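You operate a simulated robot arm through the tools that you are given. There is no shell and no other tool.

You are at the controls of a simulated robot arm. One attempt, no reset.

JOB
Fill the grey engine's coolant to MAX through the funnel; shut the cap.
Fine: use the green-handled jug; jug and funnel go back; spill nothing. Set down upright: green-handled jug.
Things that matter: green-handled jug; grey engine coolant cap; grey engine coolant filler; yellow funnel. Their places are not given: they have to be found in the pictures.

Only the result counts: the job must be done as asked and must still hold three seconds after the hand-in. Knocking over, shifting, dropping, spilling or breaking anything else fails it. A push-on lid holds only when it is set on centred and level and pressed home; a screw cap is set on level and turned clockwise until tight.

ROBOT AND FRAMES
A 7-joint arm with a two-finger parallel gripper, fixed in place. Base frame: the origin is at the foot of the arm, x ahead of it, y to its left, z up. Lengths are in m, angles in degrees, forces in N, time in s.
With the tool pointing down near the work surface it reaches from about 0.44 to 0.92 m from the base axis. Its first joint turns from -143.0 to 143.0 degrees. Payload 3 kg.
The TCP is the grasp point between the finger pads, 0.03 m short of the fingertips. In the tool frame z runs along the fingers and y along their closing line. The gripper opens to 0.094 m. The fingers are 0.028 m wide and 0.01 m thick; the gripper's body (0.05 by 0.096 m) begins 0.055 m behind the TCP.
Orientation is told as [roll, pitch, yaw] about the base's x, y, z axes, in that order, counted from this pose: with the fingers straight down and closing along the base's y, the tool's x points along the base's -x, its y along +y and its z along -z.

CONTROLS
- The arm moves only by the tool move_arm. Its arguments are lists of equal length, an entry for each row: "translation": the shift along the tool's x, y, z in units of 250 mm (1.0 is 250 mm), a list of three; "angular": the turn, a rotation vector about the tool's x, y, z in units of 45 degrees (1.0 is 45 degrees), a list of three; "jaw": the gripper command, from -1 (fully open) to 1 (shut), values between in proportion. In form: {"translation": [[dx, dy, dz], ...], "angular": [[ax, ay, az], ...], "jaw": [jaw, ...]}. A call has 1 to 20 rows; each row is the pose to reach, as a shift and turn from the pose commanded when the call began, along the tool's axes at that moment. A call with a number of a shift or a turn outside -1 to 1 is refused whole. Rows are played at 5 a second. More than 0.05 m and 8.6 degrees between two rows, or a gripper value outside its range, and nothing of the call is played. Where a pose cannot be reached the arm comes as near as it can. A force on the tool above 70 N (or 10 N above the force at the start of the call, whichever is more), or a blocked arm, ends the call early, and 0.2 s more pass. The fingers move at their own pace (about 0.072 m/s each) and stop on an object; they squeeze with about 40 N. The grip force told is the motor's: it shows also when the fingers shut on nothing. Time passes only in rows, and 0.2 s behind the last, so rows that repeat a pose let the fingers close. It gives the time, the measured TCP pose, the force on the tool (base axes), the opening and the grip force at its end, in the units of the frame above (readings bear some noise), with the torque about the TCP (base axes, N m) and any sound that the robot's microphone picked up.
- Cameras (640 x 400 px; columns grow to the right, rows downward): "scene" is fixed at [0.0692, -0.6455, 1.3797]; the picture's right is [0.80, -0.60, 0.00], its down [-0.15, -0.20, -0.97] and it looks along [0.58, 0.78, -0.24] (base axes); focal length 313 px, centre (320, 200). "wrist" rides on the gripper at [0.076, 0.014, -0.102] in the tool frame; the picture's right is [-0.18, 0.98, 0.00], its down [-0.75, -0.14, -0.64] and it looks along [-0.63, -0.12, 0.77] (tool axes); focal length 243 px, centre (320, 200).
- snapshot(camera): a new picture of that camera. It takes no simulated time.
- pixel_to_xyz(camera, pixels): for up to 12 pixels [column, row] of the newest picture of that camera ("zoom" is the newest enlarged one), the place [x, y, z] in the base frame of the surface seen there, good to about 0.003 m, but the place of the scene camera against the robot may be out by one fixed shift of up to 0.025 m in any direction. It takes no simulated time.
- close_up(camera, box): a new picture of the part [left, top, right, bottom] of that camera's present view, enlarged. It takes no simulated time.
- close_job(): hands the job in; it is judged then, once.

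Unless the task says otherwise, let go and move clear before handing in.

The tools are called after "Request:" as a command line: name --argument value ..., lists and objects as JSON in quotes. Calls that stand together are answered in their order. move_arm: Moves the arm, as the interface text tells. Its arguments: {"type":"object","properties":{"translation":{"type":"array","items":{"type":"array","items":{"type":"number"}}},"angular":{"type":"array","items":{"type":"array","items":{"type":"number"}}},"jaw":{"type":"array","items":{"type":"number"}}},"required":["translation","angular","jaw"]} The other tools are called the same way: snapshot (camera) takes a picture; pixel_to_xyz (camera, pixels) gives the place of the surface under pixels of a picture; close_up (camera, box) takes an enlarged picture of a part of a camera's view; close_job () hands the job in.

At the start:

```text
time_s: 0.0
eef_pos: [0.3686, 0.4074, 1.2527]
ee_rot: [0.0, 0.0, 0.0]
ft_force: [-0.1, 0.4, -0.1]
torque: [0.0, 0.01, 0.03]
finger_gap: 0.094
finger_force: 0.2
```

scene: 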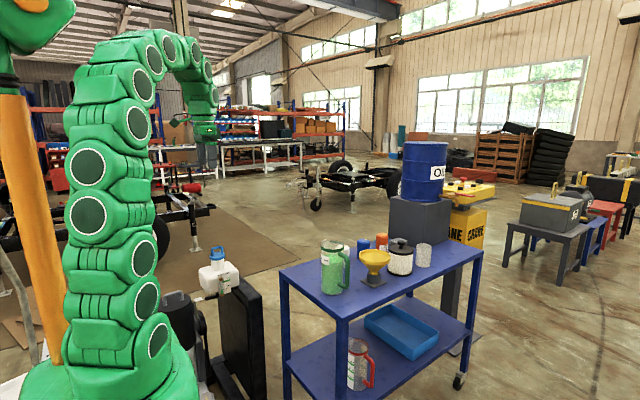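
wrist: 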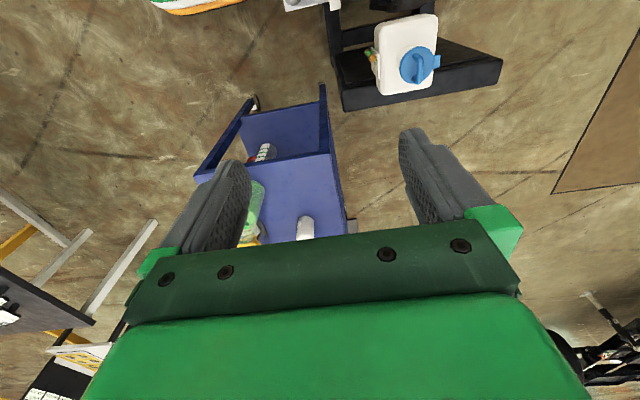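

The scene shows a blue cart with a green-handled jug near (335,267), a yellow funnel near (373,265), and a white coolant tank with a blue cap near (218,265). I'll take close-ups to see these in detail.

Request:
close_up --camera "scene" --box '[270, 210, 490, 347]'

Request:
close_up --camera "scene" --box '[150, 220, 310, 320]'

Request:
close_up --camera "wrist" --box '[320, 0, 520, 125]'

Request:
close_up --camera "scene" --box '[490, 140, 640, 290]'

```text
2.91 times, centred on (380, 278) of scene
```

zoom: 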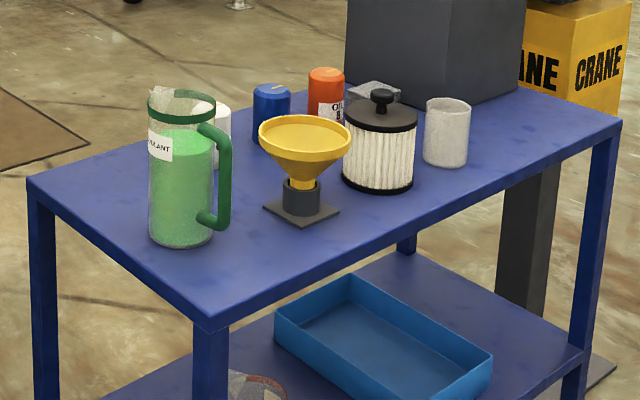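

```text
4.00 times, centred on (230, 270) of scene
```

zoom: 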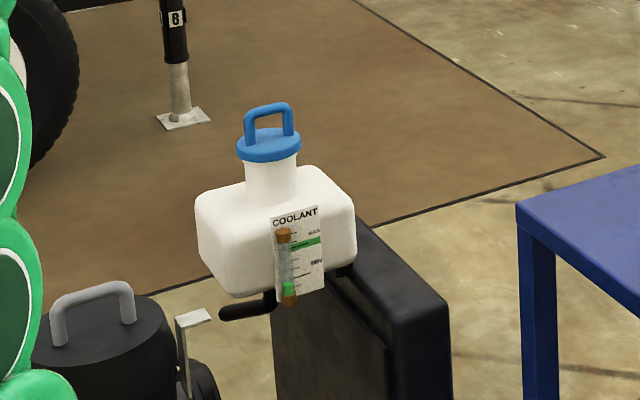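

```text
3.20 times, centred on (420, 62) of wrist
```

zoom: 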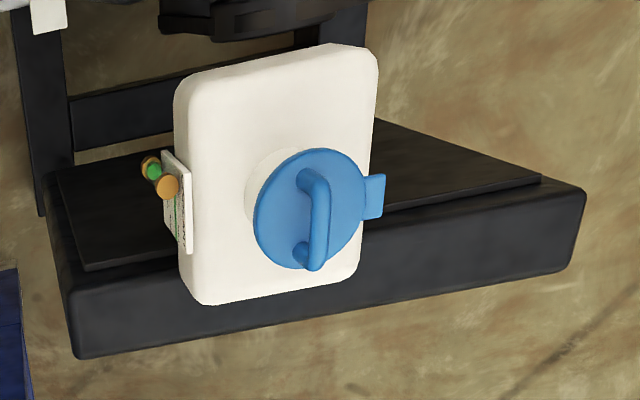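

```text
2.67 times, centred on (565, 215) of scene
```

zoom: 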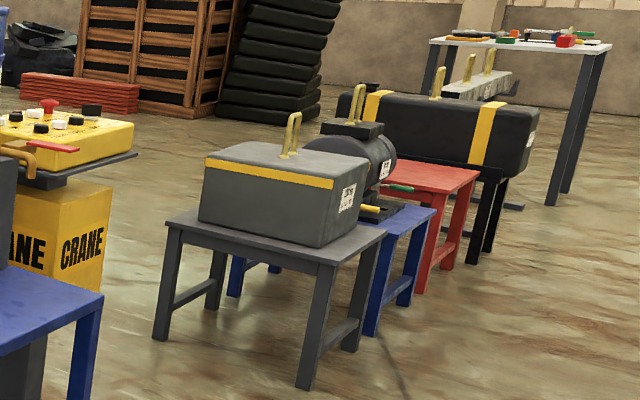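

The white tank at (218,268) reads COOLANT and has a sight tube. I'll measure points on the tank, jug, funnel and other items.

Request:
snapshot --camera "scene"

Request:
pixel_to_xyz --camera "scene" --pixels '[[217, 250], [217, 260], [218, 248], [213, 280], [226, 283], [331, 242], [345, 270], [333, 290], [374, 255], [374, 280], [350, 250], [300, 270]]'

Request:
snapshot --camera "wrist"

Request:
pixel_to_xyz --camera "wrist" --pixels '[[417, 60], [410, 72], [437, 61], [400, 88], [400, 30], [370, 55], [420, 76], [306, 225], [265, 150], [255, 195], [330, 160], [480, 65]]'

```text
taken
```

scene: 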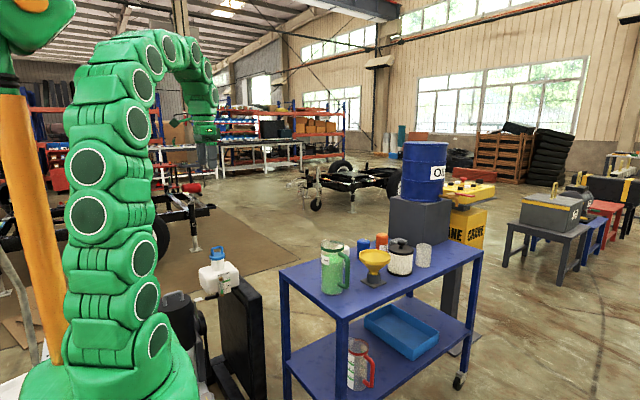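

```text
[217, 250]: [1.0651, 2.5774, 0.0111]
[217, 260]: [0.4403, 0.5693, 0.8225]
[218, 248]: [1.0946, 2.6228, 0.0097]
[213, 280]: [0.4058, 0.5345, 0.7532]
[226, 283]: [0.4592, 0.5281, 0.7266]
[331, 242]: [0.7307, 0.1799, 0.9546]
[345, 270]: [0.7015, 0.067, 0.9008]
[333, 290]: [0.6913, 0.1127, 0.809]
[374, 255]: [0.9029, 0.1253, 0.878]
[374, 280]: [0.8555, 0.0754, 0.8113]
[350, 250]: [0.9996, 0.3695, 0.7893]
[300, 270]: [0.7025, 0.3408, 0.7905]
```

```text
taken
```

wrist: 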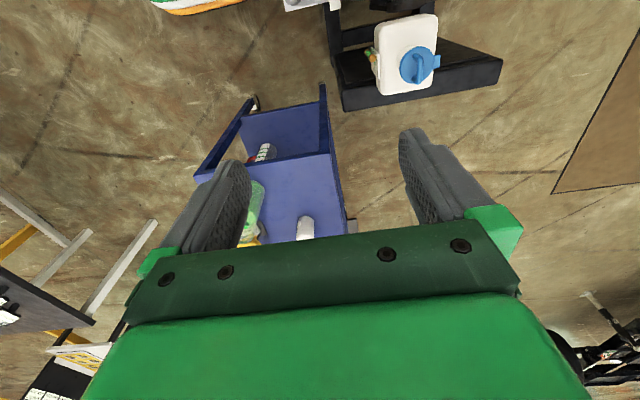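

```text
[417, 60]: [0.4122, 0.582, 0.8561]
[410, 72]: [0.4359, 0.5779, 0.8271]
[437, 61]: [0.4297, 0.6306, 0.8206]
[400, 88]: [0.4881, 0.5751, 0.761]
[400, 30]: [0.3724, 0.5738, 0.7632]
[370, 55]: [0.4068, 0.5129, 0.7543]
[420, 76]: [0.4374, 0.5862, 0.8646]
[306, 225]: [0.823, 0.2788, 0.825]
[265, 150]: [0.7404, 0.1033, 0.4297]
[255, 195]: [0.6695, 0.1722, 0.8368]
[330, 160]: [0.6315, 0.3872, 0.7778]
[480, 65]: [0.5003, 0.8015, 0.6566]
```

The tank cap is near (0.43,0.58,0.83), with a tab on its +y side at wrist pixel (437,61). I'll bring the wrist camera closer to inspect the cap.

Request:
move_arm --translation '[[0.033, 0.08, 0.1], [0.066, 0.16, 0.2], [0.1, 0.24, 0.3], [0.133, 0.32, 0.4], [0.166, 0.4, 0.5], [0.2, 0.48, 0.6], [0.233, 0.56, 0.7], [0.266, 0.64, 0.8], [0.3, 0.72, 0.9], [0.33, 0.8, 1.0]]' --angular '[[0, 0, 0], [0, 0, 0], [0, 0, 0], [0, 0, 0], [0, 0, 0], [0, 0, 0], [0, 0, 0], [0, 0, 0], [0, 0, 0], [0, 0, 0]]' --jaw '[-1, -1, -1, -1, -1, -1, -1, -1, -1, -1]'

Request:
snapshot --camera "wrist"

Request:
snapshot --camera "scene"

```text
time_s: 2.2
eef_pos: [0.2884, 0.6065, 1.0028]
ee_rot: [-0.1, 0.0, -0.1]
ft_force: [0.2, 0.7, 1.1]
torque: [-0.03, -0.03, -0.01]
finger_gap: 0.094
finger_force: 0.0
```

```text
taken
```

wrist: 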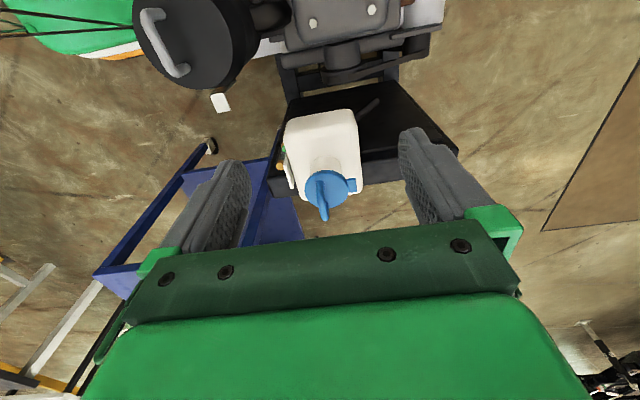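

```text
taken
```

scene: 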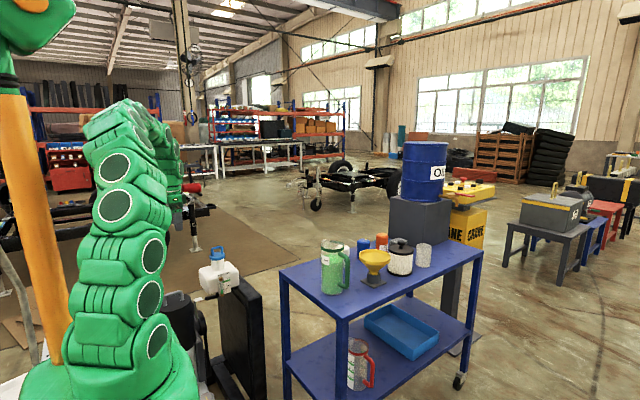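

Request:
close_up --camera "wrist" --box '[250, 90, 410, 230]'

Request:
pixel_to_xyz --camera "wrist" --pixels '[[320, 183], [324, 215], [322, 205], [351, 185], [310, 187], [340, 187], [327, 172], [330, 200], [290, 195], [355, 180], [288, 130], [350, 120]]'

```text
2.86 times, centred on (330, 160) of wrist
```

zoom: 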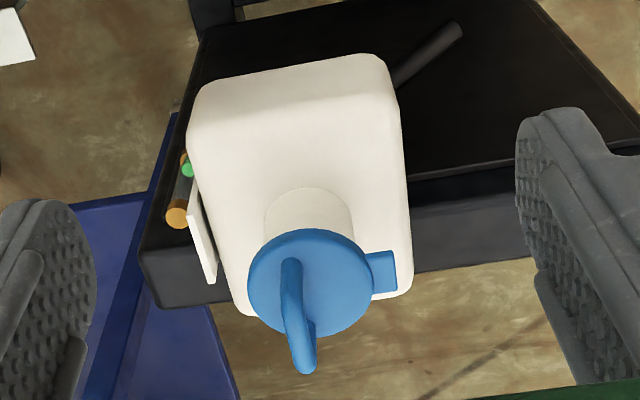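

```text
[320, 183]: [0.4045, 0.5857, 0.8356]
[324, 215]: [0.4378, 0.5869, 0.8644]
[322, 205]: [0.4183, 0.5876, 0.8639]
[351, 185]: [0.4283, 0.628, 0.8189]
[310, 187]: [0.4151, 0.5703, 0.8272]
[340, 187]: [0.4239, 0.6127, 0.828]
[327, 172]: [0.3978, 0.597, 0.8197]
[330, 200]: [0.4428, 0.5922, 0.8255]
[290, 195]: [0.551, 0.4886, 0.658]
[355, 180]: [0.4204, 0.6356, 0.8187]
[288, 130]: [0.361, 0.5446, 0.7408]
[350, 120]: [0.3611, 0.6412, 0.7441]
```

The handle arch runs along x at about y=0.587, and a tab at zoom pixel (383,270) sits on the +y side, possibly a hinge. I'll turn the wrist to look at that side before touching it.

Request:
move_arm --translation '[[-0.08, 0.053, 0.025], [-0.16, 0.107, 0.05], [-0.24, 0.16, 0.075], [-0.32, 0.214, 0.1], [-0.4, 0.267, 0.125], [-0.48, 0.32, 0.15], [-0.56, 0.374, 0.175], [-0.644, 0.428, 0.2]]' --angular '[[0, 0, 0.125], [0, 0, 0.25], [0, 0, 0.375], [0, 0, 0.5], [0, 0, 0.625], [0, 0, 0.75], [0, 0, 0.875], [0, 0, 1.0]]' --jaw '[-1, -1, -1, -1, -1, -1, -1, -1]'

Request:
move_arm --translation '[[0, 0, 0], [0, 0, 0], [0, 0, 0], [0, 0, 0], [0, 0, 0], [0, 0, 0], [0, 0, 0], [0, 0, 0]]' --angular '[[0, 0, 0.125], [0, 0, 0.25], [0, 0, 0.375], [0, 0, 0.5], [0, 0, 0.625], [0, 0, 0.75], [0, 0, 0.875], [0, 0, 1.0]]' --jaw '[-1, -1, -1, -1, -1, -1, -1, -1]'

Request:
snapshot --camera "wrist"

Request:
close_up --camera "wrist" --box '[250, 90, 410, 230]'

```text
time_s: 4.0
eef_pos: [0.4479, 0.7142, 0.953]
ee_rot: [-0.1, 0.0, -45.0]
ft_force: [0.2, 0.1, -0.2]
torque: [0.01, -0.01, -0.02]
finger_gap: 0.094
finger_force: 0.0
```

```text
time_s: 5.8
eef_pos: [0.4459, 0.7146, 0.9529]
ee_rot: [0.0, 0.0, -90.1]
ft_force: [-0.9, -0.1, 1.3]
torque: [-0.04, 0.02, -0.01]
finger_gap: 0.0939
finger_force: 0.0
```

```text
taken
```

wrist: 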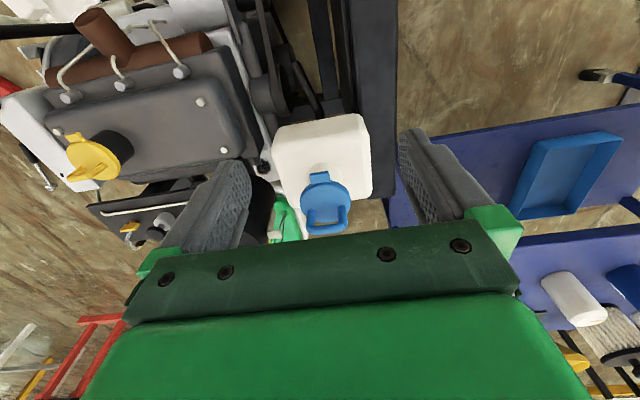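

```text
2.86 times, centred on (330, 160) of wrist
```

zoom: 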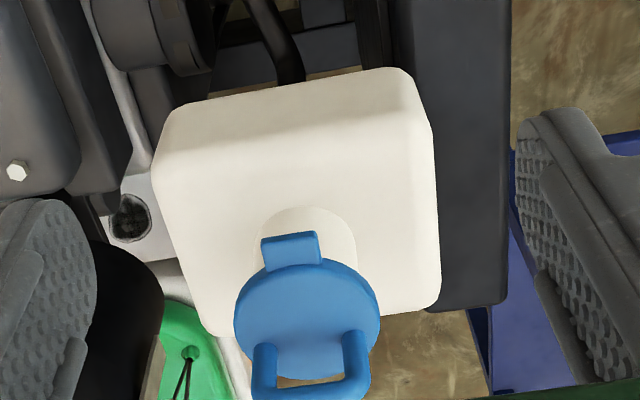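

The view from +y shows a rectangular tab at zoom (292,248) at the cap's rear, and the handle bridging along x nearer -y. I'll measure those parts precisely.

Request:
close_up --camera "wrist" --box '[290, 150, 370, 250]'

Request:
pixel_to_xyz --camera "wrist" --pixels '[[316, 178], [326, 178], [322, 173], [322, 185], [304, 195], [347, 195], [325, 200], [314, 215], [342, 210], [330, 229], [318, 230], [343, 226]]'

```text
4.00 times, centred on (330, 200) of wrist
```

zoom: 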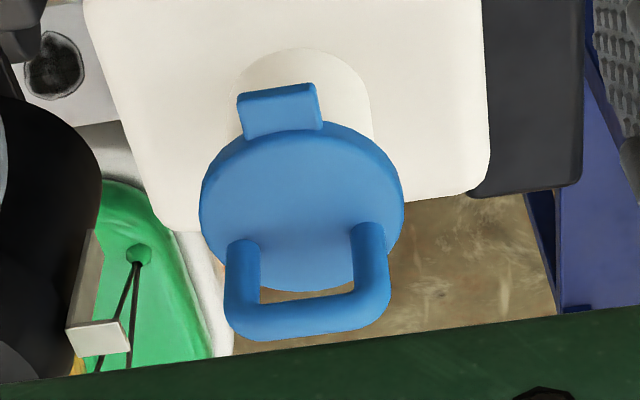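

```text
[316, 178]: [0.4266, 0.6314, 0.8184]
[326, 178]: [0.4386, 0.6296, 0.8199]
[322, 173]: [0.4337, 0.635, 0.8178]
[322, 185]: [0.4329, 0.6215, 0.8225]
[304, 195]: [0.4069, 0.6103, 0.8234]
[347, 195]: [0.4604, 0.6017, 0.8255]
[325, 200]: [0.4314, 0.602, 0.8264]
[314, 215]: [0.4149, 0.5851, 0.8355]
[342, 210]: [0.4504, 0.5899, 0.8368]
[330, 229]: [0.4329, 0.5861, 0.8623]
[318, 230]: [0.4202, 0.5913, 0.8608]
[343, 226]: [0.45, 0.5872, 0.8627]
```

The arch spans x≈0.410–0.455 at y≈0.586, with its top at z≈0.865, and the disc is centred near (0.432,0.597). I'll grip it across x from above with the fingertips just clear of the disc, then try a gentle lift.

Request:
move_arm --translation '[[-0.1, -0.012, 0.02], [-0.2, -0.024, 0.04], [-0.3, -0.036, 0.06], [-0.4, -0.046, 0.08], [-0.512, -0.057, 0.092], [-0.512, -0.057, 0.16], [-0.512, -0.057, 0.23], [-0.512, -0.057, 0.3], [-0.512, -0.057, 0.36]]' --angular '[[0, 0, 0], [0, 0, 0], [0, 0, 0], [0, 0, 0], [0, 0, 0], [0, 0, 0], [0, 0, 0], [0, 0, 0], [0, 0, 0]]' --jaw '[-1, -1, -1, -1, -1, -1, -1, -1, -1]'

Request:
snapshot --camera "wrist"

Request:
close_up --camera "scene" --box '[150, 210, 310, 310]'

```text
time_s: 7.8
eef_pos: [0.4307, 0.5867, 0.8631]
ee_rot: [0.0, 0.0, -90.0]
ft_force: [-0.3, -0.3, -0.4]
torque: [0.02, 0.01, 0.01]
finger_gap: 0.0939
finger_force: 0.1
```

```text
taken
```

wrist: 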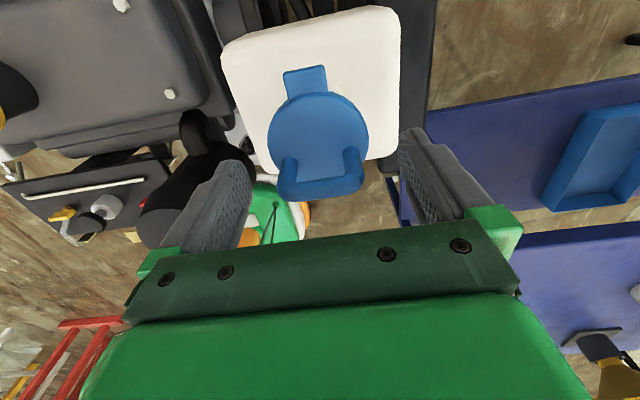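

```text
4.00 times, centred on (230, 260) of scene
```

zoom: 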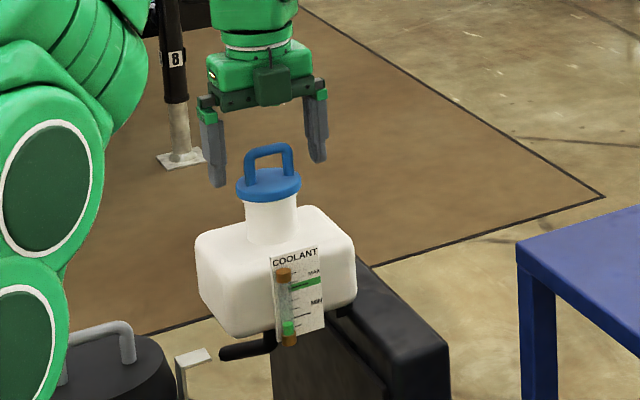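

The bar shows at wrist pixels (275–365, 190), right at the TCP projection (320,188). I'll close the fingers on the arch and check the grip.

Request:
pixel_to_xyz --camera "wrist" --pixels '[[320, 190], [290, 185], [352, 182], [320, 130], [306, 75], [305, 90], [275, 125], [367, 125], [320, 97], [287, 165], [350, 160], [321, 197]]'

Request:
move_arm --translation '[[0, 0, 0], [0, 0, 0], [0, 0, 0], [0, 0, 0], [0, 0, 0]]' --angular '[[0, 0, 0], [0, 0, 0], [0, 0, 0], [0, 0, 0], [0, 0, 0]]' --jaw '[0.0, 0.6, 1, 1, 1]'

Request:
snapshot --camera "wrist"

```text
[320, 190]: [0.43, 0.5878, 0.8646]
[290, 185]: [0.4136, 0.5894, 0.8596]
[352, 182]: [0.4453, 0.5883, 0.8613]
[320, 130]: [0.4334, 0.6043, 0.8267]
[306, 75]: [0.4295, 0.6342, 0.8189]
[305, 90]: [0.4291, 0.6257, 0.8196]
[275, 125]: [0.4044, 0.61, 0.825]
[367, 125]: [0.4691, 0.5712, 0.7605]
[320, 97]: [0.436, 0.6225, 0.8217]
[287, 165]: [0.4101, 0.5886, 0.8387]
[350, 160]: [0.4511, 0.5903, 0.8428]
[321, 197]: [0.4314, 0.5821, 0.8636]
```

```text
time_s: 9.0
eef_pos: [0.4299, 0.5861, 0.8625]
ee_rot: [0.1, -0.1, -90.1]
ft_force: [-19.1, -4.4, 2.7]
torque: [-0.08, -0.11, 0.0]
finger_gap: 0.0502
finger_force: 45.0
```

```text
taken
```

wrist: 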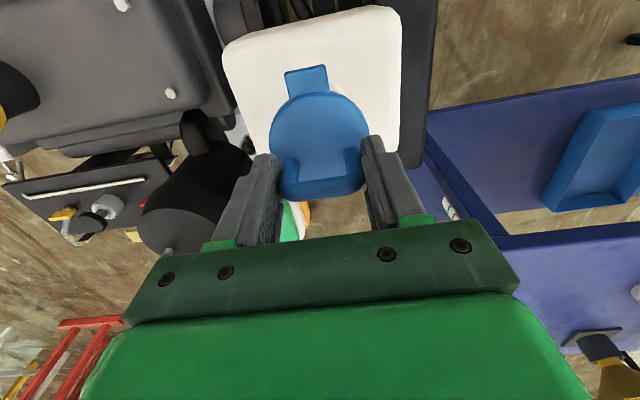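

The grip is on (gap 0.050) with a small sideways load. Next I'll turn the cap a few degrees about the presumed hinge on the +y side, watching the force.

Request:
move_arm --translation '[[0, -0.004, 0], [0.01, -0.006, -0.0087], [0.02, -0.006, -0.0174], [0.031, -0.006, -0.025], [0.0417, -0.006, -0.0326]]' --angular '[[0, 0, 0], [0, -0.0667, 0], [0, -0.1333, 0], [0, -0.2, 0], [0, -0.2667, 0]]' --jaw '[1, 1, 1, 1, 1]'

Request:
snapshot --camera "wrist"

Request:
close_up --camera "scene" --box '[150, 210, 310, 310]'

```text
time_s: 10.2
eef_pos: [0.4296, 0.597, 0.871]
ee_rot: [0.0, -12.0, -90.0]
ft_force: [-19.3, 1.9, -2.0]
torque: [0.07, 0.08, -0.16]
finger_gap: 0.0501
finger_force: 45.0
```

```text
taken
```

wrist: 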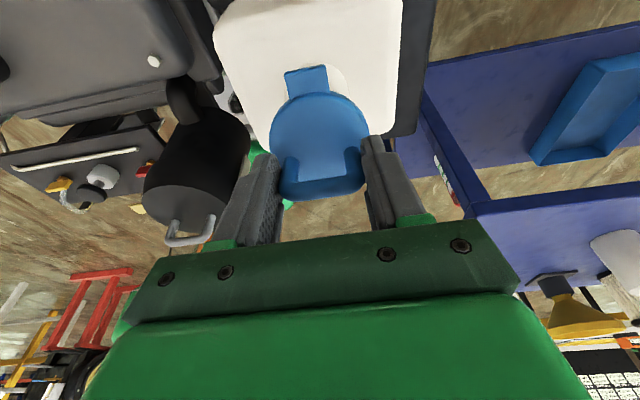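

```text
4.00 times, centred on (230, 260) of scene
```

zoom: 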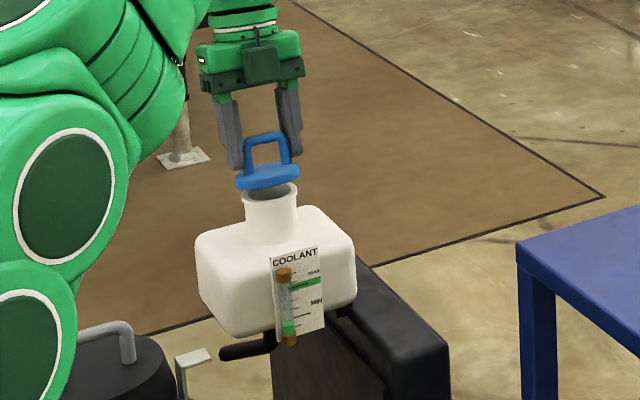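

The cap tilted with the tool at almost no force, so it may be hinged where I guessed or it may be free. A straight lift of a few millimetres should tell which.

Request:
move_arm --translation '[[-0.0033, 0, -0.0156], [-0.00666, 0, -0.0313]]' --angular '[[0, 0, 0], [0, 0, 0]]' --jaw '[1, 1]'

Request:
snapshot --camera "wrist"

Request:
close_up --camera "scene" --box '[190, 230, 270, 280]'

```text
time_s: 10.8
eef_pos: [0.4299, 0.5984, 0.8779]
ee_rot: [-0.2, -11.9, -90.0]
ft_force: [-19.8, 13.8, -28.2]
torque: [-0.12, -0.14, -0.12]
finger_gap: 0.0499
finger_force: 44.6
```

```text
taken
```

wrist: 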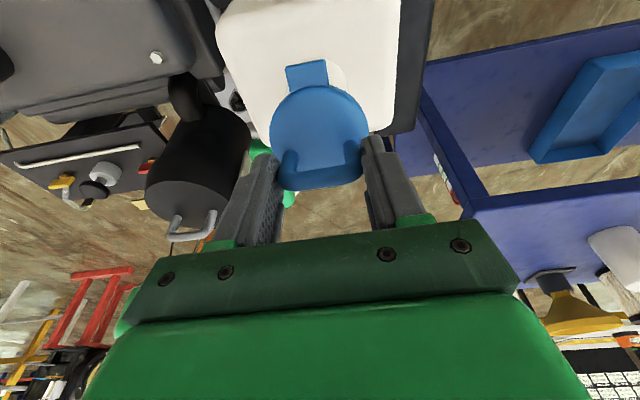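

```text
8.00 times, centred on (230, 255) of scene
```

zoom: 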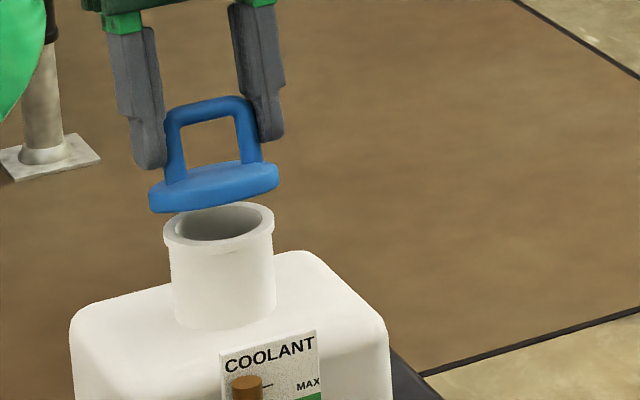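

The lift met 28 N and the cap swung further, so the cap is hinged on the +y side. I'll follow the arc about that hinge with the tool tilting along.

Request:
move_arm --translation '[[0.0246, 0, 0.0], [0.0492, 0, -0.0015], [0.065, 0, -0.01], [0.0808, 0, -0.018], [0.0975, 0, -0.024], [0.1142, 0, -0.03], [0.1317, 0, -0.0337], [0.1492, 0, -0.037], [0.167, 0, -0.0383], [0.1846, 0, -0.0393]]' --angular '[[0, -0.067, 0], [0, -0.133, 0], [0, -0.211, 0], [0, -0.289, 0], [0, -0.378, 0], [0, -0.467, 0], [0, -0.556, 0], [0, -0.644, 0], [0, -0.733, 0], [0, -0.822, 0]]' --jaw '[1, 1, 1, 1, 1, 1, 1, 1, 1, 1]'

Request:
snapshot --camera "wrist"

Request:
close_up --camera "scene" --box '[170, 210, 290, 285]'

```text
time_s: 12.0
eef_pos: [0.4316, 0.6199, 0.879]
ee_rot: [-0.7, -27.5, -89.8]
ft_force: [-11.0, -7.4, 17.3]
torque: [-0.19, -0.46, 0.53]
finger_gap: 0.0505
finger_force: 44.9
stopped in row 5: the force on the tool passed its limit at 92 N (the readings are from after the stop); the commanded pose is now the measured one
```

```text
taken
```

wrist: 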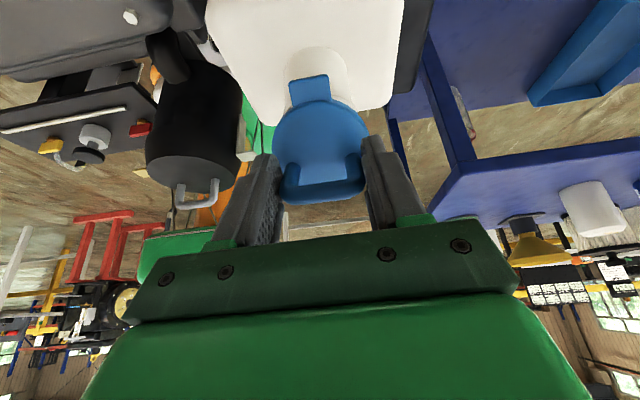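

```text
5.33 times, centred on (230, 248) of scene
```

zoom: 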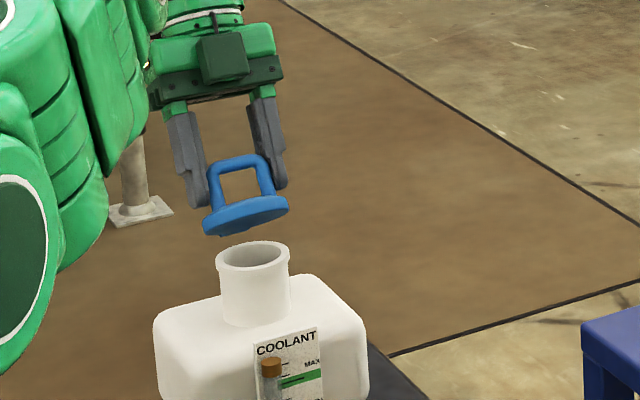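

The move stopped on force in row 5, with the tool tilted 27.5°, so my hinge estimate may be slightly off. I'll measure the tab and disc points to locate the hinge.

Request:
close_up --camera "wrist" --box '[240, 50, 400, 210]'

Request:
pixel_to_xyz --camera "wrist" --pixels '[[309, 81], [310, 90], [310, 98], [320, 110], [320, 130], [320, 150], [320, 170], [322, 183], [290, 180], [352, 178], [290, 130], [345, 70]]'

```text
2.50 times, centred on (320, 130) of wrist
```

zoom: 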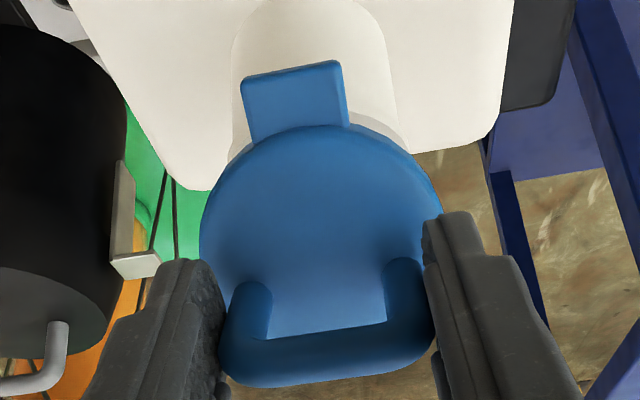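

```text
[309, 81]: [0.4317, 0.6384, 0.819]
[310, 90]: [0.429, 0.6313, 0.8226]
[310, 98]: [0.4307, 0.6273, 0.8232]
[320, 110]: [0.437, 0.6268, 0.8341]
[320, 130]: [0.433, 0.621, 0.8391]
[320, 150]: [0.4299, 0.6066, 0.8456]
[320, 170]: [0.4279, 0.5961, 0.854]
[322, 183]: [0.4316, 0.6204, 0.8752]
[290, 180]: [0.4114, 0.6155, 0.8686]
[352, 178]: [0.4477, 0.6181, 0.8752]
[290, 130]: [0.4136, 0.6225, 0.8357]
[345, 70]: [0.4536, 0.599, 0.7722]
```

The disc plane is now open by about 33° and the tab end stays near (y 0.638, z 0.819), which puts the hinge near y=0.635, z=0.816. I'll continue along a corrected arc.

Request:
move_arm --translation '[[-0.0072, 0, -0.008], [0.006, 0, -0.019], [0.019, 0, -0.0284], [0.033, 0, -0.037], [0.0474, 0, -0.045], [0.0625, 0, -0.052], [0.0776, 0, -0.058]]' --angular '[[0, 0, 0], [0, -0.078, 0], [0, -0.1556, 0], [0, -0.233, 0], [0, -0.311, 0], [0, -0.389, 0], [0, -0.467, 0]]' --jaw '[1, 1, 1, 1, 1, 1, 1]'

Request:
snapshot --camera "wrist"

Request:
close_up --camera "scene" --box '[170, 210, 290, 285]'

```text
time_s: 13.1
eef_pos: [0.4288, 0.6, 0.8694]
ee_rot: [0.6, -32.8, -91.4]
ft_force: [17.5, 1.6, -18.7]
torque: [-0.52, -1.11, 0.21]
finger_gap: 0.0501
finger_force: 45.2
out of reach, approached as far as the arm can: row 2, 3, 4, 5
stopped in row 5: the force on the tool passed its limit at 152 N (the readings are from after the stop); the commanded pose is now the measured one
```

```text
taken
```

wrist: 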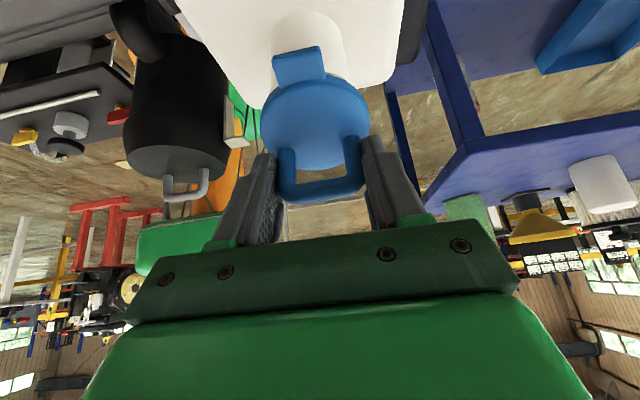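

```text
5.33 times, centred on (230, 248) of scene
```

zoom: 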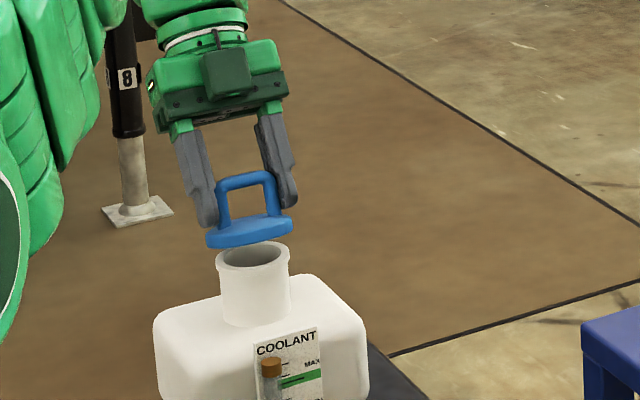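

That call ran into an arm reach limit while tilted and the force climbed, so tilting further isn't workable. I'll release gently, back off along the tool axis, straighten up, and then open the cap by pushing its handle over with tool-down fingers.

Request:
move_arm --translation '[[0, 0, 0], [0, 0, 0], [0, 0, 0], [0, 0, -0.06], [0, 0, -0.14], [0, 0, -0.24]]' --angular '[[0, 0, 0], [0, 0, 0], [0, 0, 0], [0, 0, 0], [0, 0, 0], [0, 0, 0]]' --jaw '[0.2, -0.5, -1, -1, -1, -1]'

Request:
snapshot --camera "wrist"

Request:
close_up --camera "scene" --box '[170, 210, 290, 285]'

```text
time_s: 14.5
eef_pos: [0.4294, 0.605, 0.882]
ee_rot: [0.7, -32.8, -91.2]
ft_force: [-0.2, -0.4, 0.7]
torque: [0.02, 0.0, 0.0]
finger_gap: 0.0941
finger_force: 0.0
out of reach, approached as far as the arm can: row 4, 5, 6
```

```text
taken
```

wrist: 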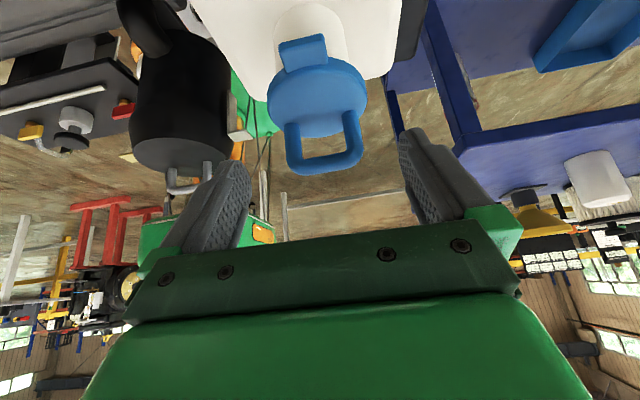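

```text
5.33 times, centred on (230, 248) of scene
```

zoom: 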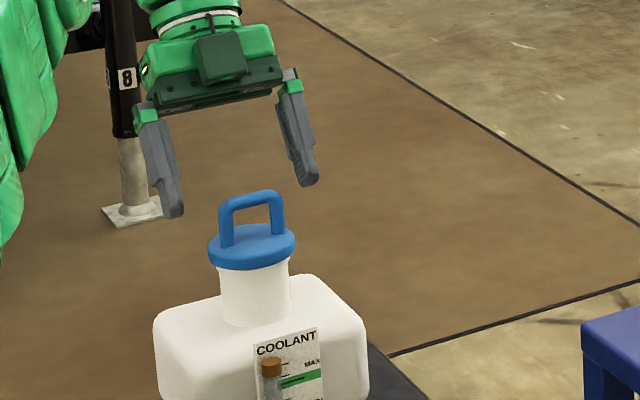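

The cap fell shut again under gravity, so it needs to go past vertical. I'll straighten the tool and move up.

Request:
move_arm --translation '[[-0.02, 0, -0.03], [-0.04, 0, -0.06], [-0.06, 0, -0.09], [-0.08, 0, -0.12], [-0.108, 0, -0.168]]' --angular '[[0, 0.146, 0], [0, 0.292, 0], [0, 0.437, 0], [0, 0.583, 0], [0, 0.729, 0]]' --jaw '[-1, -1, -1, -1, -1]'

```text
time_s: 15.7
eef_pos: [0.4278, 0.6043, 0.9336]
ee_rot: [0.5, 0.2, -91.0]
ft_force: [-0.7, 0.6, -0.6]
torque: [0.01, 0.0, 0.0]
finger_gap: 0.0942
finger_force: 0.0
```

The tool is upright again. I'll turn it to yaw 0, close the fingers, and stage on the -y side of the handle.

Request:
move_arm --translation '[[-0.03, 0.002, -0.01], [-0.06, 0.004, -0.02], [-0.1, 0.006, -0.03], [-0.13, 0.008, -0.045], [-0.16, 0.01, -0.055], [-0.196, 0.012, -0.064]]' --angular '[[0, 0, -0.167], [0, 0, -0.333], [0, 0, -0.5], [0, 0, -0.667], [0, 0, -0.833], [0, 0, -1.0]]' --jaw '[-1, -0.5, 0, 0.5, 1, 1]'

Request:
move_arm --translation '[[0, 0, 0], [0, 0, 0], [0, 0, 0], [0, 0, 0], [0, 0, 0], [0, 0, 0]]' --angular '[[0, 0, -0.167], [0, 0, -0.333], [0, 0, -0.5], [0, 0, -0.667], [0, 0, -0.833], [0, 0, -1.0]]' --jaw '[1, 1, 1, 1, 1, 1]'

Request:
snapshot --camera "wrist"

```text
time_s: 17.1
eef_pos: [0.4301, 0.5578, 0.9497]
ee_rot: [0.5, -0.2, -45.9]
ft_force: [0.1, -0.1, -0.4]
torque: [0.01, 0.0, 0.0]
finger_gap: 0.0
finger_force: 33.0
```

```text
time_s: 18.5
eef_pos: [0.4295, 0.5564, 0.9497]
ee_rot: [0.2, -0.5, -0.8]
ft_force: [-0.2, 0.0, -0.3]
torque: [0.0, -0.02, 0.01]
finger_gap: 0.0
finger_force: 33.0
```

```text
taken
```

wrist: 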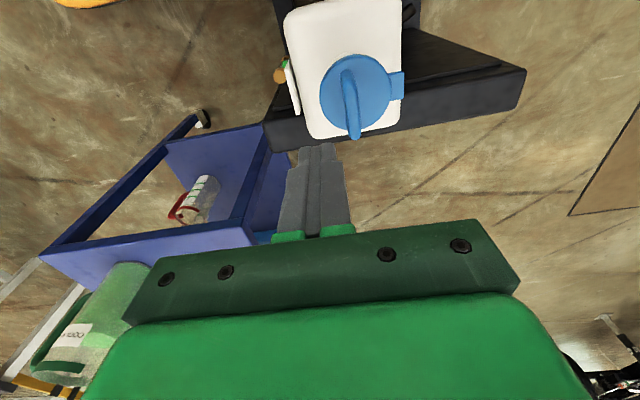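

The fingers are shut and pointing down on the -y side of the blue handle at wrist pixel (350,105). I'll descend beside it and push the bar toward +y along its arc.

Request:
move_arm --translation '[[0, 0, 0.1], [0, 0, 0.2], [0, 0, 0.295], [0, 0, 0.295]]' --angular '[[0, 0, 0], [0, 0, 0], [0, 0, 0], [0, 0, 0]]' --jaw '[1, 1, 1, 1]'

Request:
close_up --camera "scene" --box '[170, 210, 290, 285]'

Request:
snapshot --camera "wrist"

```text
time_s: 19.5
eef_pos: [0.4291, 0.5595, 0.8761]
ee_rot: [0.1, -0.5, -1.0]
ft_force: [0.6, 0.3, -0.3]
torque: [0.01, 0.0, -0.01]
finger_gap: 0.0
finger_force: 32.8
```

```text
5.33 times, centred on (230, 248) of scene
```

zoom: 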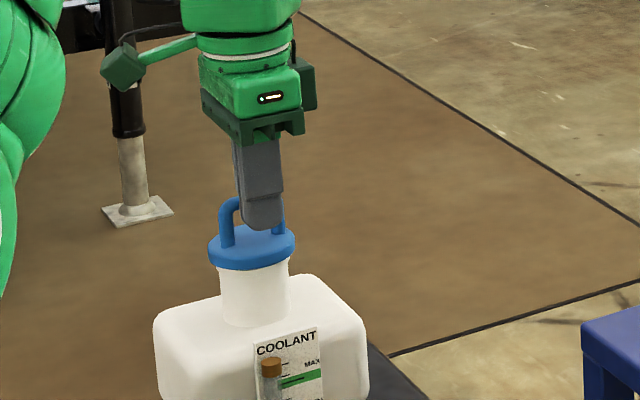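

```text
taken
```

wrist: 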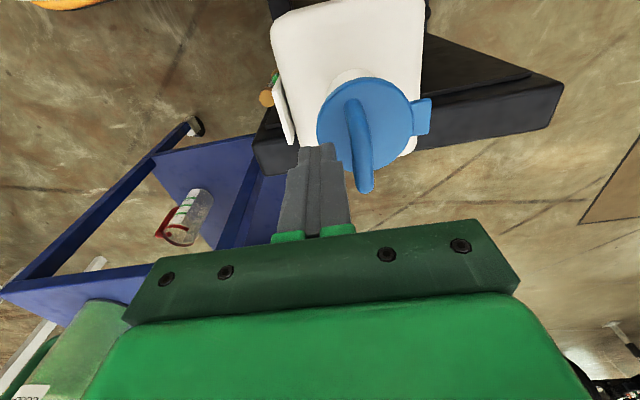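

The fingers sit just in front of the bar, with the tip about 20 mm above the disc. I'll push along the arc.

Request:
move_arm --translation '[[0, 0.04, 0], [0, 0.062, 0], [0, 0.088, -0.023], [0, 0.114, -0.046], [0, 0.145, -0.061], [0, 0.177, -0.076], [0, 0.211, -0.082], [0, 0.245, -0.088], [0, 0.28, -0.085], [0, 0.314, -0.082], [0, 0.346, -0.077], [0, 0.378, -0.071]]' --angular '[[0, 0, 0], [0, 0, 0], [0, 0, 0], [0, 0, 0], [0, 0, 0], [0, 0, 0], [0, 0, 0], [0, 0, 0], [0, 0, 0], [0, 0, 0], [0, 0, 0], [0, 0, 0]]' --jaw '[1, 1, 1, 1, 1, 1, 1, 1, 1, 1, 1, 1]'

Request:
close_up --camera "scene" --box '[170, 210, 290, 285]'

Request:
snapshot --camera "wrist"

```text
time_s: 20.2
eef_pos: [0.431, 0.5724, 0.8778]
ee_rot: [-0.3, -0.5, -0.9]
ft_force: [-8.5, -16.3, 14.7]
torque: [-0.13, 0.23, 0.16]
finger_gap: 0.0001
finger_force: 33.2
stopped in row 3: the force on the tool passed its limit at 75 N (the readings are from after the stop); the commanded pose is now the measured one
```

```text
5.33 times, centred on (230, 248) of scene
```

zoom: 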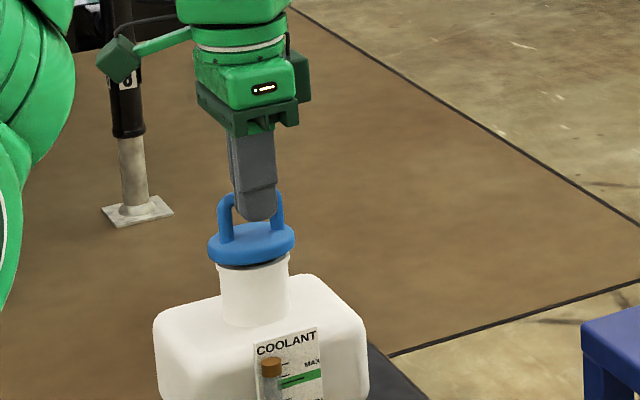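

```text
taken
```

wrist: 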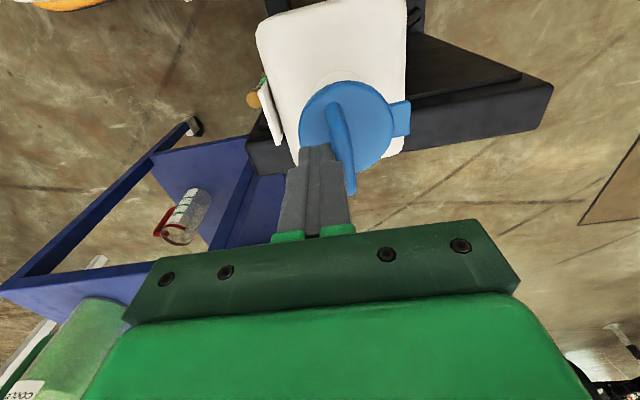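

The push jammed at 75 N because I moved sideways before rising, so friction held the bar down. I'll follow the bar's tangent with a slight upward bias.

Request:
move_arm --translation '[[0, -0.004, -0.008], [0, 0.01, -0.022], [0, 0.026, -0.036], [0, 0.045, -0.05], [0, 0.064, -0.063], [0, 0.085, -0.074], [0, 0.107, -0.083], [0, 0.13, -0.09], [0, 0.152, -0.095], [0, 0.175, -0.097], [0, 0.198, -0.097], [0, 0.244, -0.091], [0, 0.288, -0.077]]' --angular '[[0, 0, 0], [0, 0, 0], [0, 0, 0], [0, 0, 0], [0, 0, 0], [0, 0, 0], [0, 0, 0], [0, 0, 0], [0, 0, 0], [0, 0, 0], [0, 0, 0], [0, 0, 0], [0, 0, 0]]' --jaw '[1, 1, 1, 1, 1, 1, 1, 1, 1, 1, 1, 1, 1]'

Request:
close_up --camera "scene" --box '[170, 210, 290, 285]'

Request:
snapshot --camera "wrist"

```text
time_s: 23.0
eef_pos: [0.4307, 0.6458, 0.8966]
ee_rot: [-0.3, -0.5, -0.9]
ft_force: [-21.6, -1.7, 6.7]
torque: [-0.24, 0.38, 0.08]
finger_gap: 0.0
finger_force: 32.7
```

```text
5.33 times, centred on (230, 248) of scene
```

zoom: 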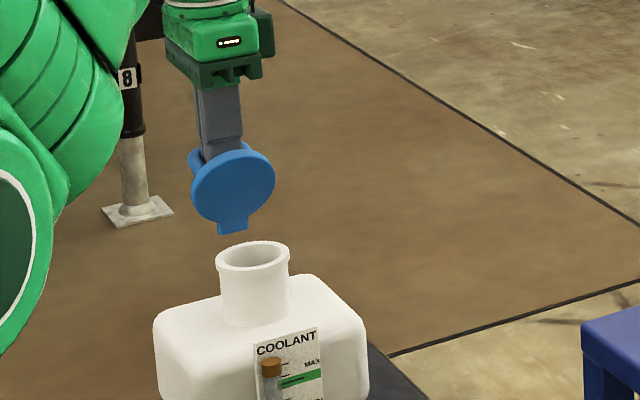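

```text
taken
```

wrist: 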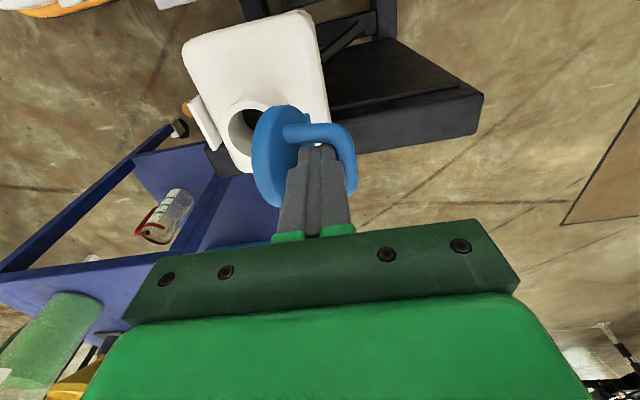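

The cap is about 75° open and the filler mouth is exposed at wrist (250,118). I'll keep following the arc past vertical.

Request:
move_arm --translation '[[0, 0.022, 0.012], [0, 0.042, 0.026], [0, 0.062, 0.042], [0, 0.08, 0.058], [0, 0.1, 0.076], [0, 0.116, 0.094]]' --angular '[[0, 0, 0], [0, 0, 0], [0, 0, 0], [0, 0, 0], [0, 0, 0], [0, 0, 0]]' --jaw '[1, 1, 1, 1, 1, 1]'

Request:
close_up --camera "scene" --box '[170, 210, 290, 285]'

Request:
snapshot --camera "wrist"

```text
time_s: 24.4
eef_pos: [0.4304, 0.6723, 0.8756]
ee_rot: [-0.6, -0.3, -0.7]
ft_force: [-7.8, -9.6, 7.6]
torque: [-0.9, 0.07, 0.06]
finger_gap: 0.0002
finger_force: 32.6
stopped in row 6: the force on the tool passed its limit at 76 N (the readings are from after the stop); the commanded pose is now the measured one
```

```text
5.33 times, centred on (230, 248) of scene
```

zoom: 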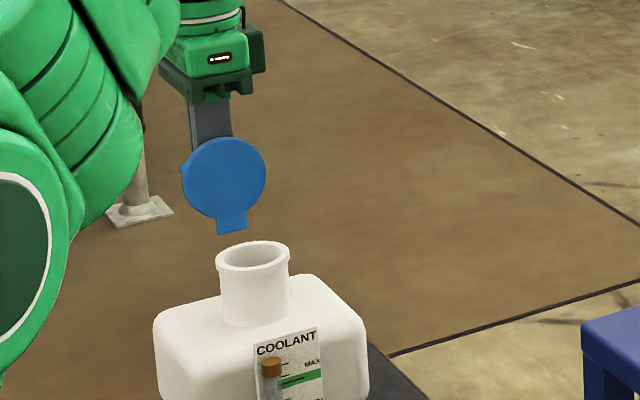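

```text
taken
```

wrist: 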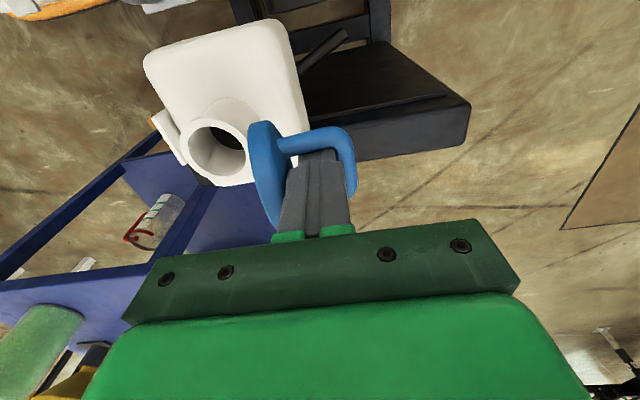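

The cap looks just past vertical and force rose, which suggests the hinge stop. I'll raise the tool straight up and see whether the cap stays open.

Request:
move_arm --translation '[[0, -0.01, -0.02], [0, -0.01, -0.1], [0, -0.01, -0.25], [0, -0.01, -0.4], [0, -0.01, -0.55]]' --angular '[[0, 0, 0], [0, 0, 0], [0, 0, 0], [0, 0, 0], [0, 0, 0]]' --jaw '[1, 1, 1, 1, 1]'

Request:
close_up --camera "scene" --box '[170, 210, 290, 285]'

Request:
snapshot --camera "wrist"

```text
time_s: 25.0
eef_pos: [0.4287, 0.6655, 0.8869]
ee_rot: [-1.6, 0.3, -0.9]
ft_force: [1.7, -2.0, -3.4]
torque: [-0.07, -0.03, 0.02]
finger_gap: 0.0003
finger_force: 33.1
stopped in row 2: the force on the tool passed its limit at 87 N (the readings are from after the stop); the commanded pose is now the measured one
```

```text
5.33 times, centred on (230, 248) of scene
```

zoom: 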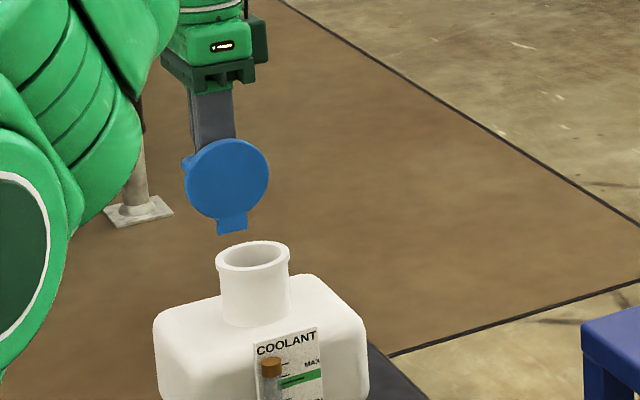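

```text
taken
```

wrist: 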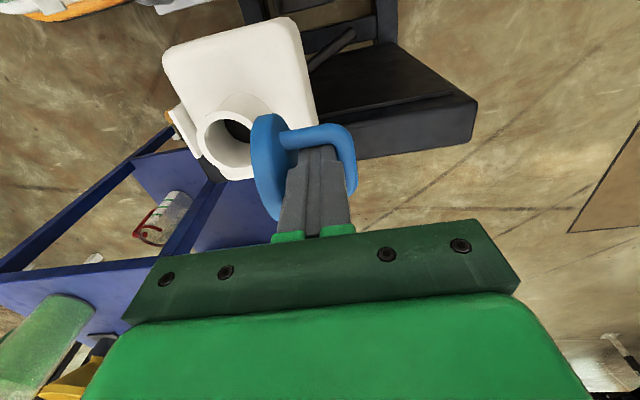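

Lifting met force, so the fingertips seem to be caught in the loop. I'll look closely before any more motion.

Request:
close_up --camera "wrist" --box '[230, 100, 390, 240]'

Request:
pixel_to_xyz --camera "wrist" --pixels '[[262, 120], [257, 140], [268, 170], [278, 205], [285, 130], [310, 137], [335, 130], [348, 145], [352, 170], [353, 190], [318, 150], [300, 135]]'

Request:
close_up --camera "scene" --box '[195, 220, 245, 262]'

```text
2.86 times, centred on (310, 170) of wrist
```

zoom: 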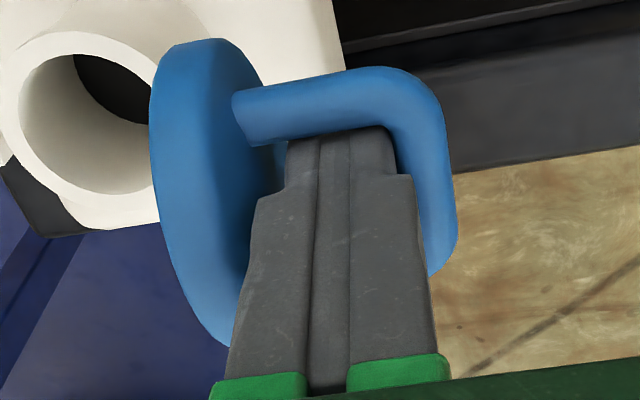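

```text
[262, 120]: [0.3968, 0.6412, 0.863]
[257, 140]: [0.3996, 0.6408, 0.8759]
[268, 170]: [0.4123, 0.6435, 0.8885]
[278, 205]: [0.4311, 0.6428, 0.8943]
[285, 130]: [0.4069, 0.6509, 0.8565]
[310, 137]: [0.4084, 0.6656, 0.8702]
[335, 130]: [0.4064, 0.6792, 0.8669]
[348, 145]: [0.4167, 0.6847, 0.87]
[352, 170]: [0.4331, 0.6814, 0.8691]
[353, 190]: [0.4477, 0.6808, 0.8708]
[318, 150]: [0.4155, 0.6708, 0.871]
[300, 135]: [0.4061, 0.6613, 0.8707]
```

```text
9.52 times, centred on (220, 241) of scene
```

zoom: 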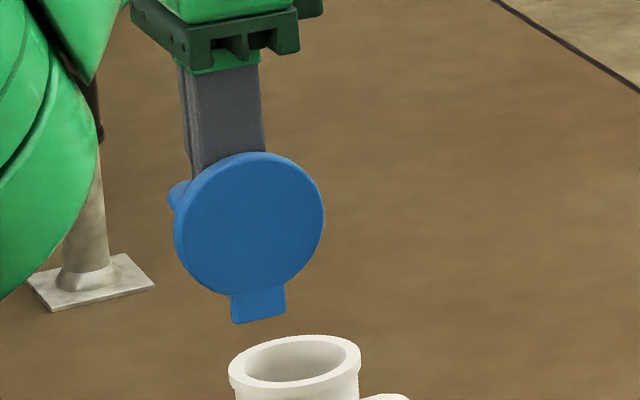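

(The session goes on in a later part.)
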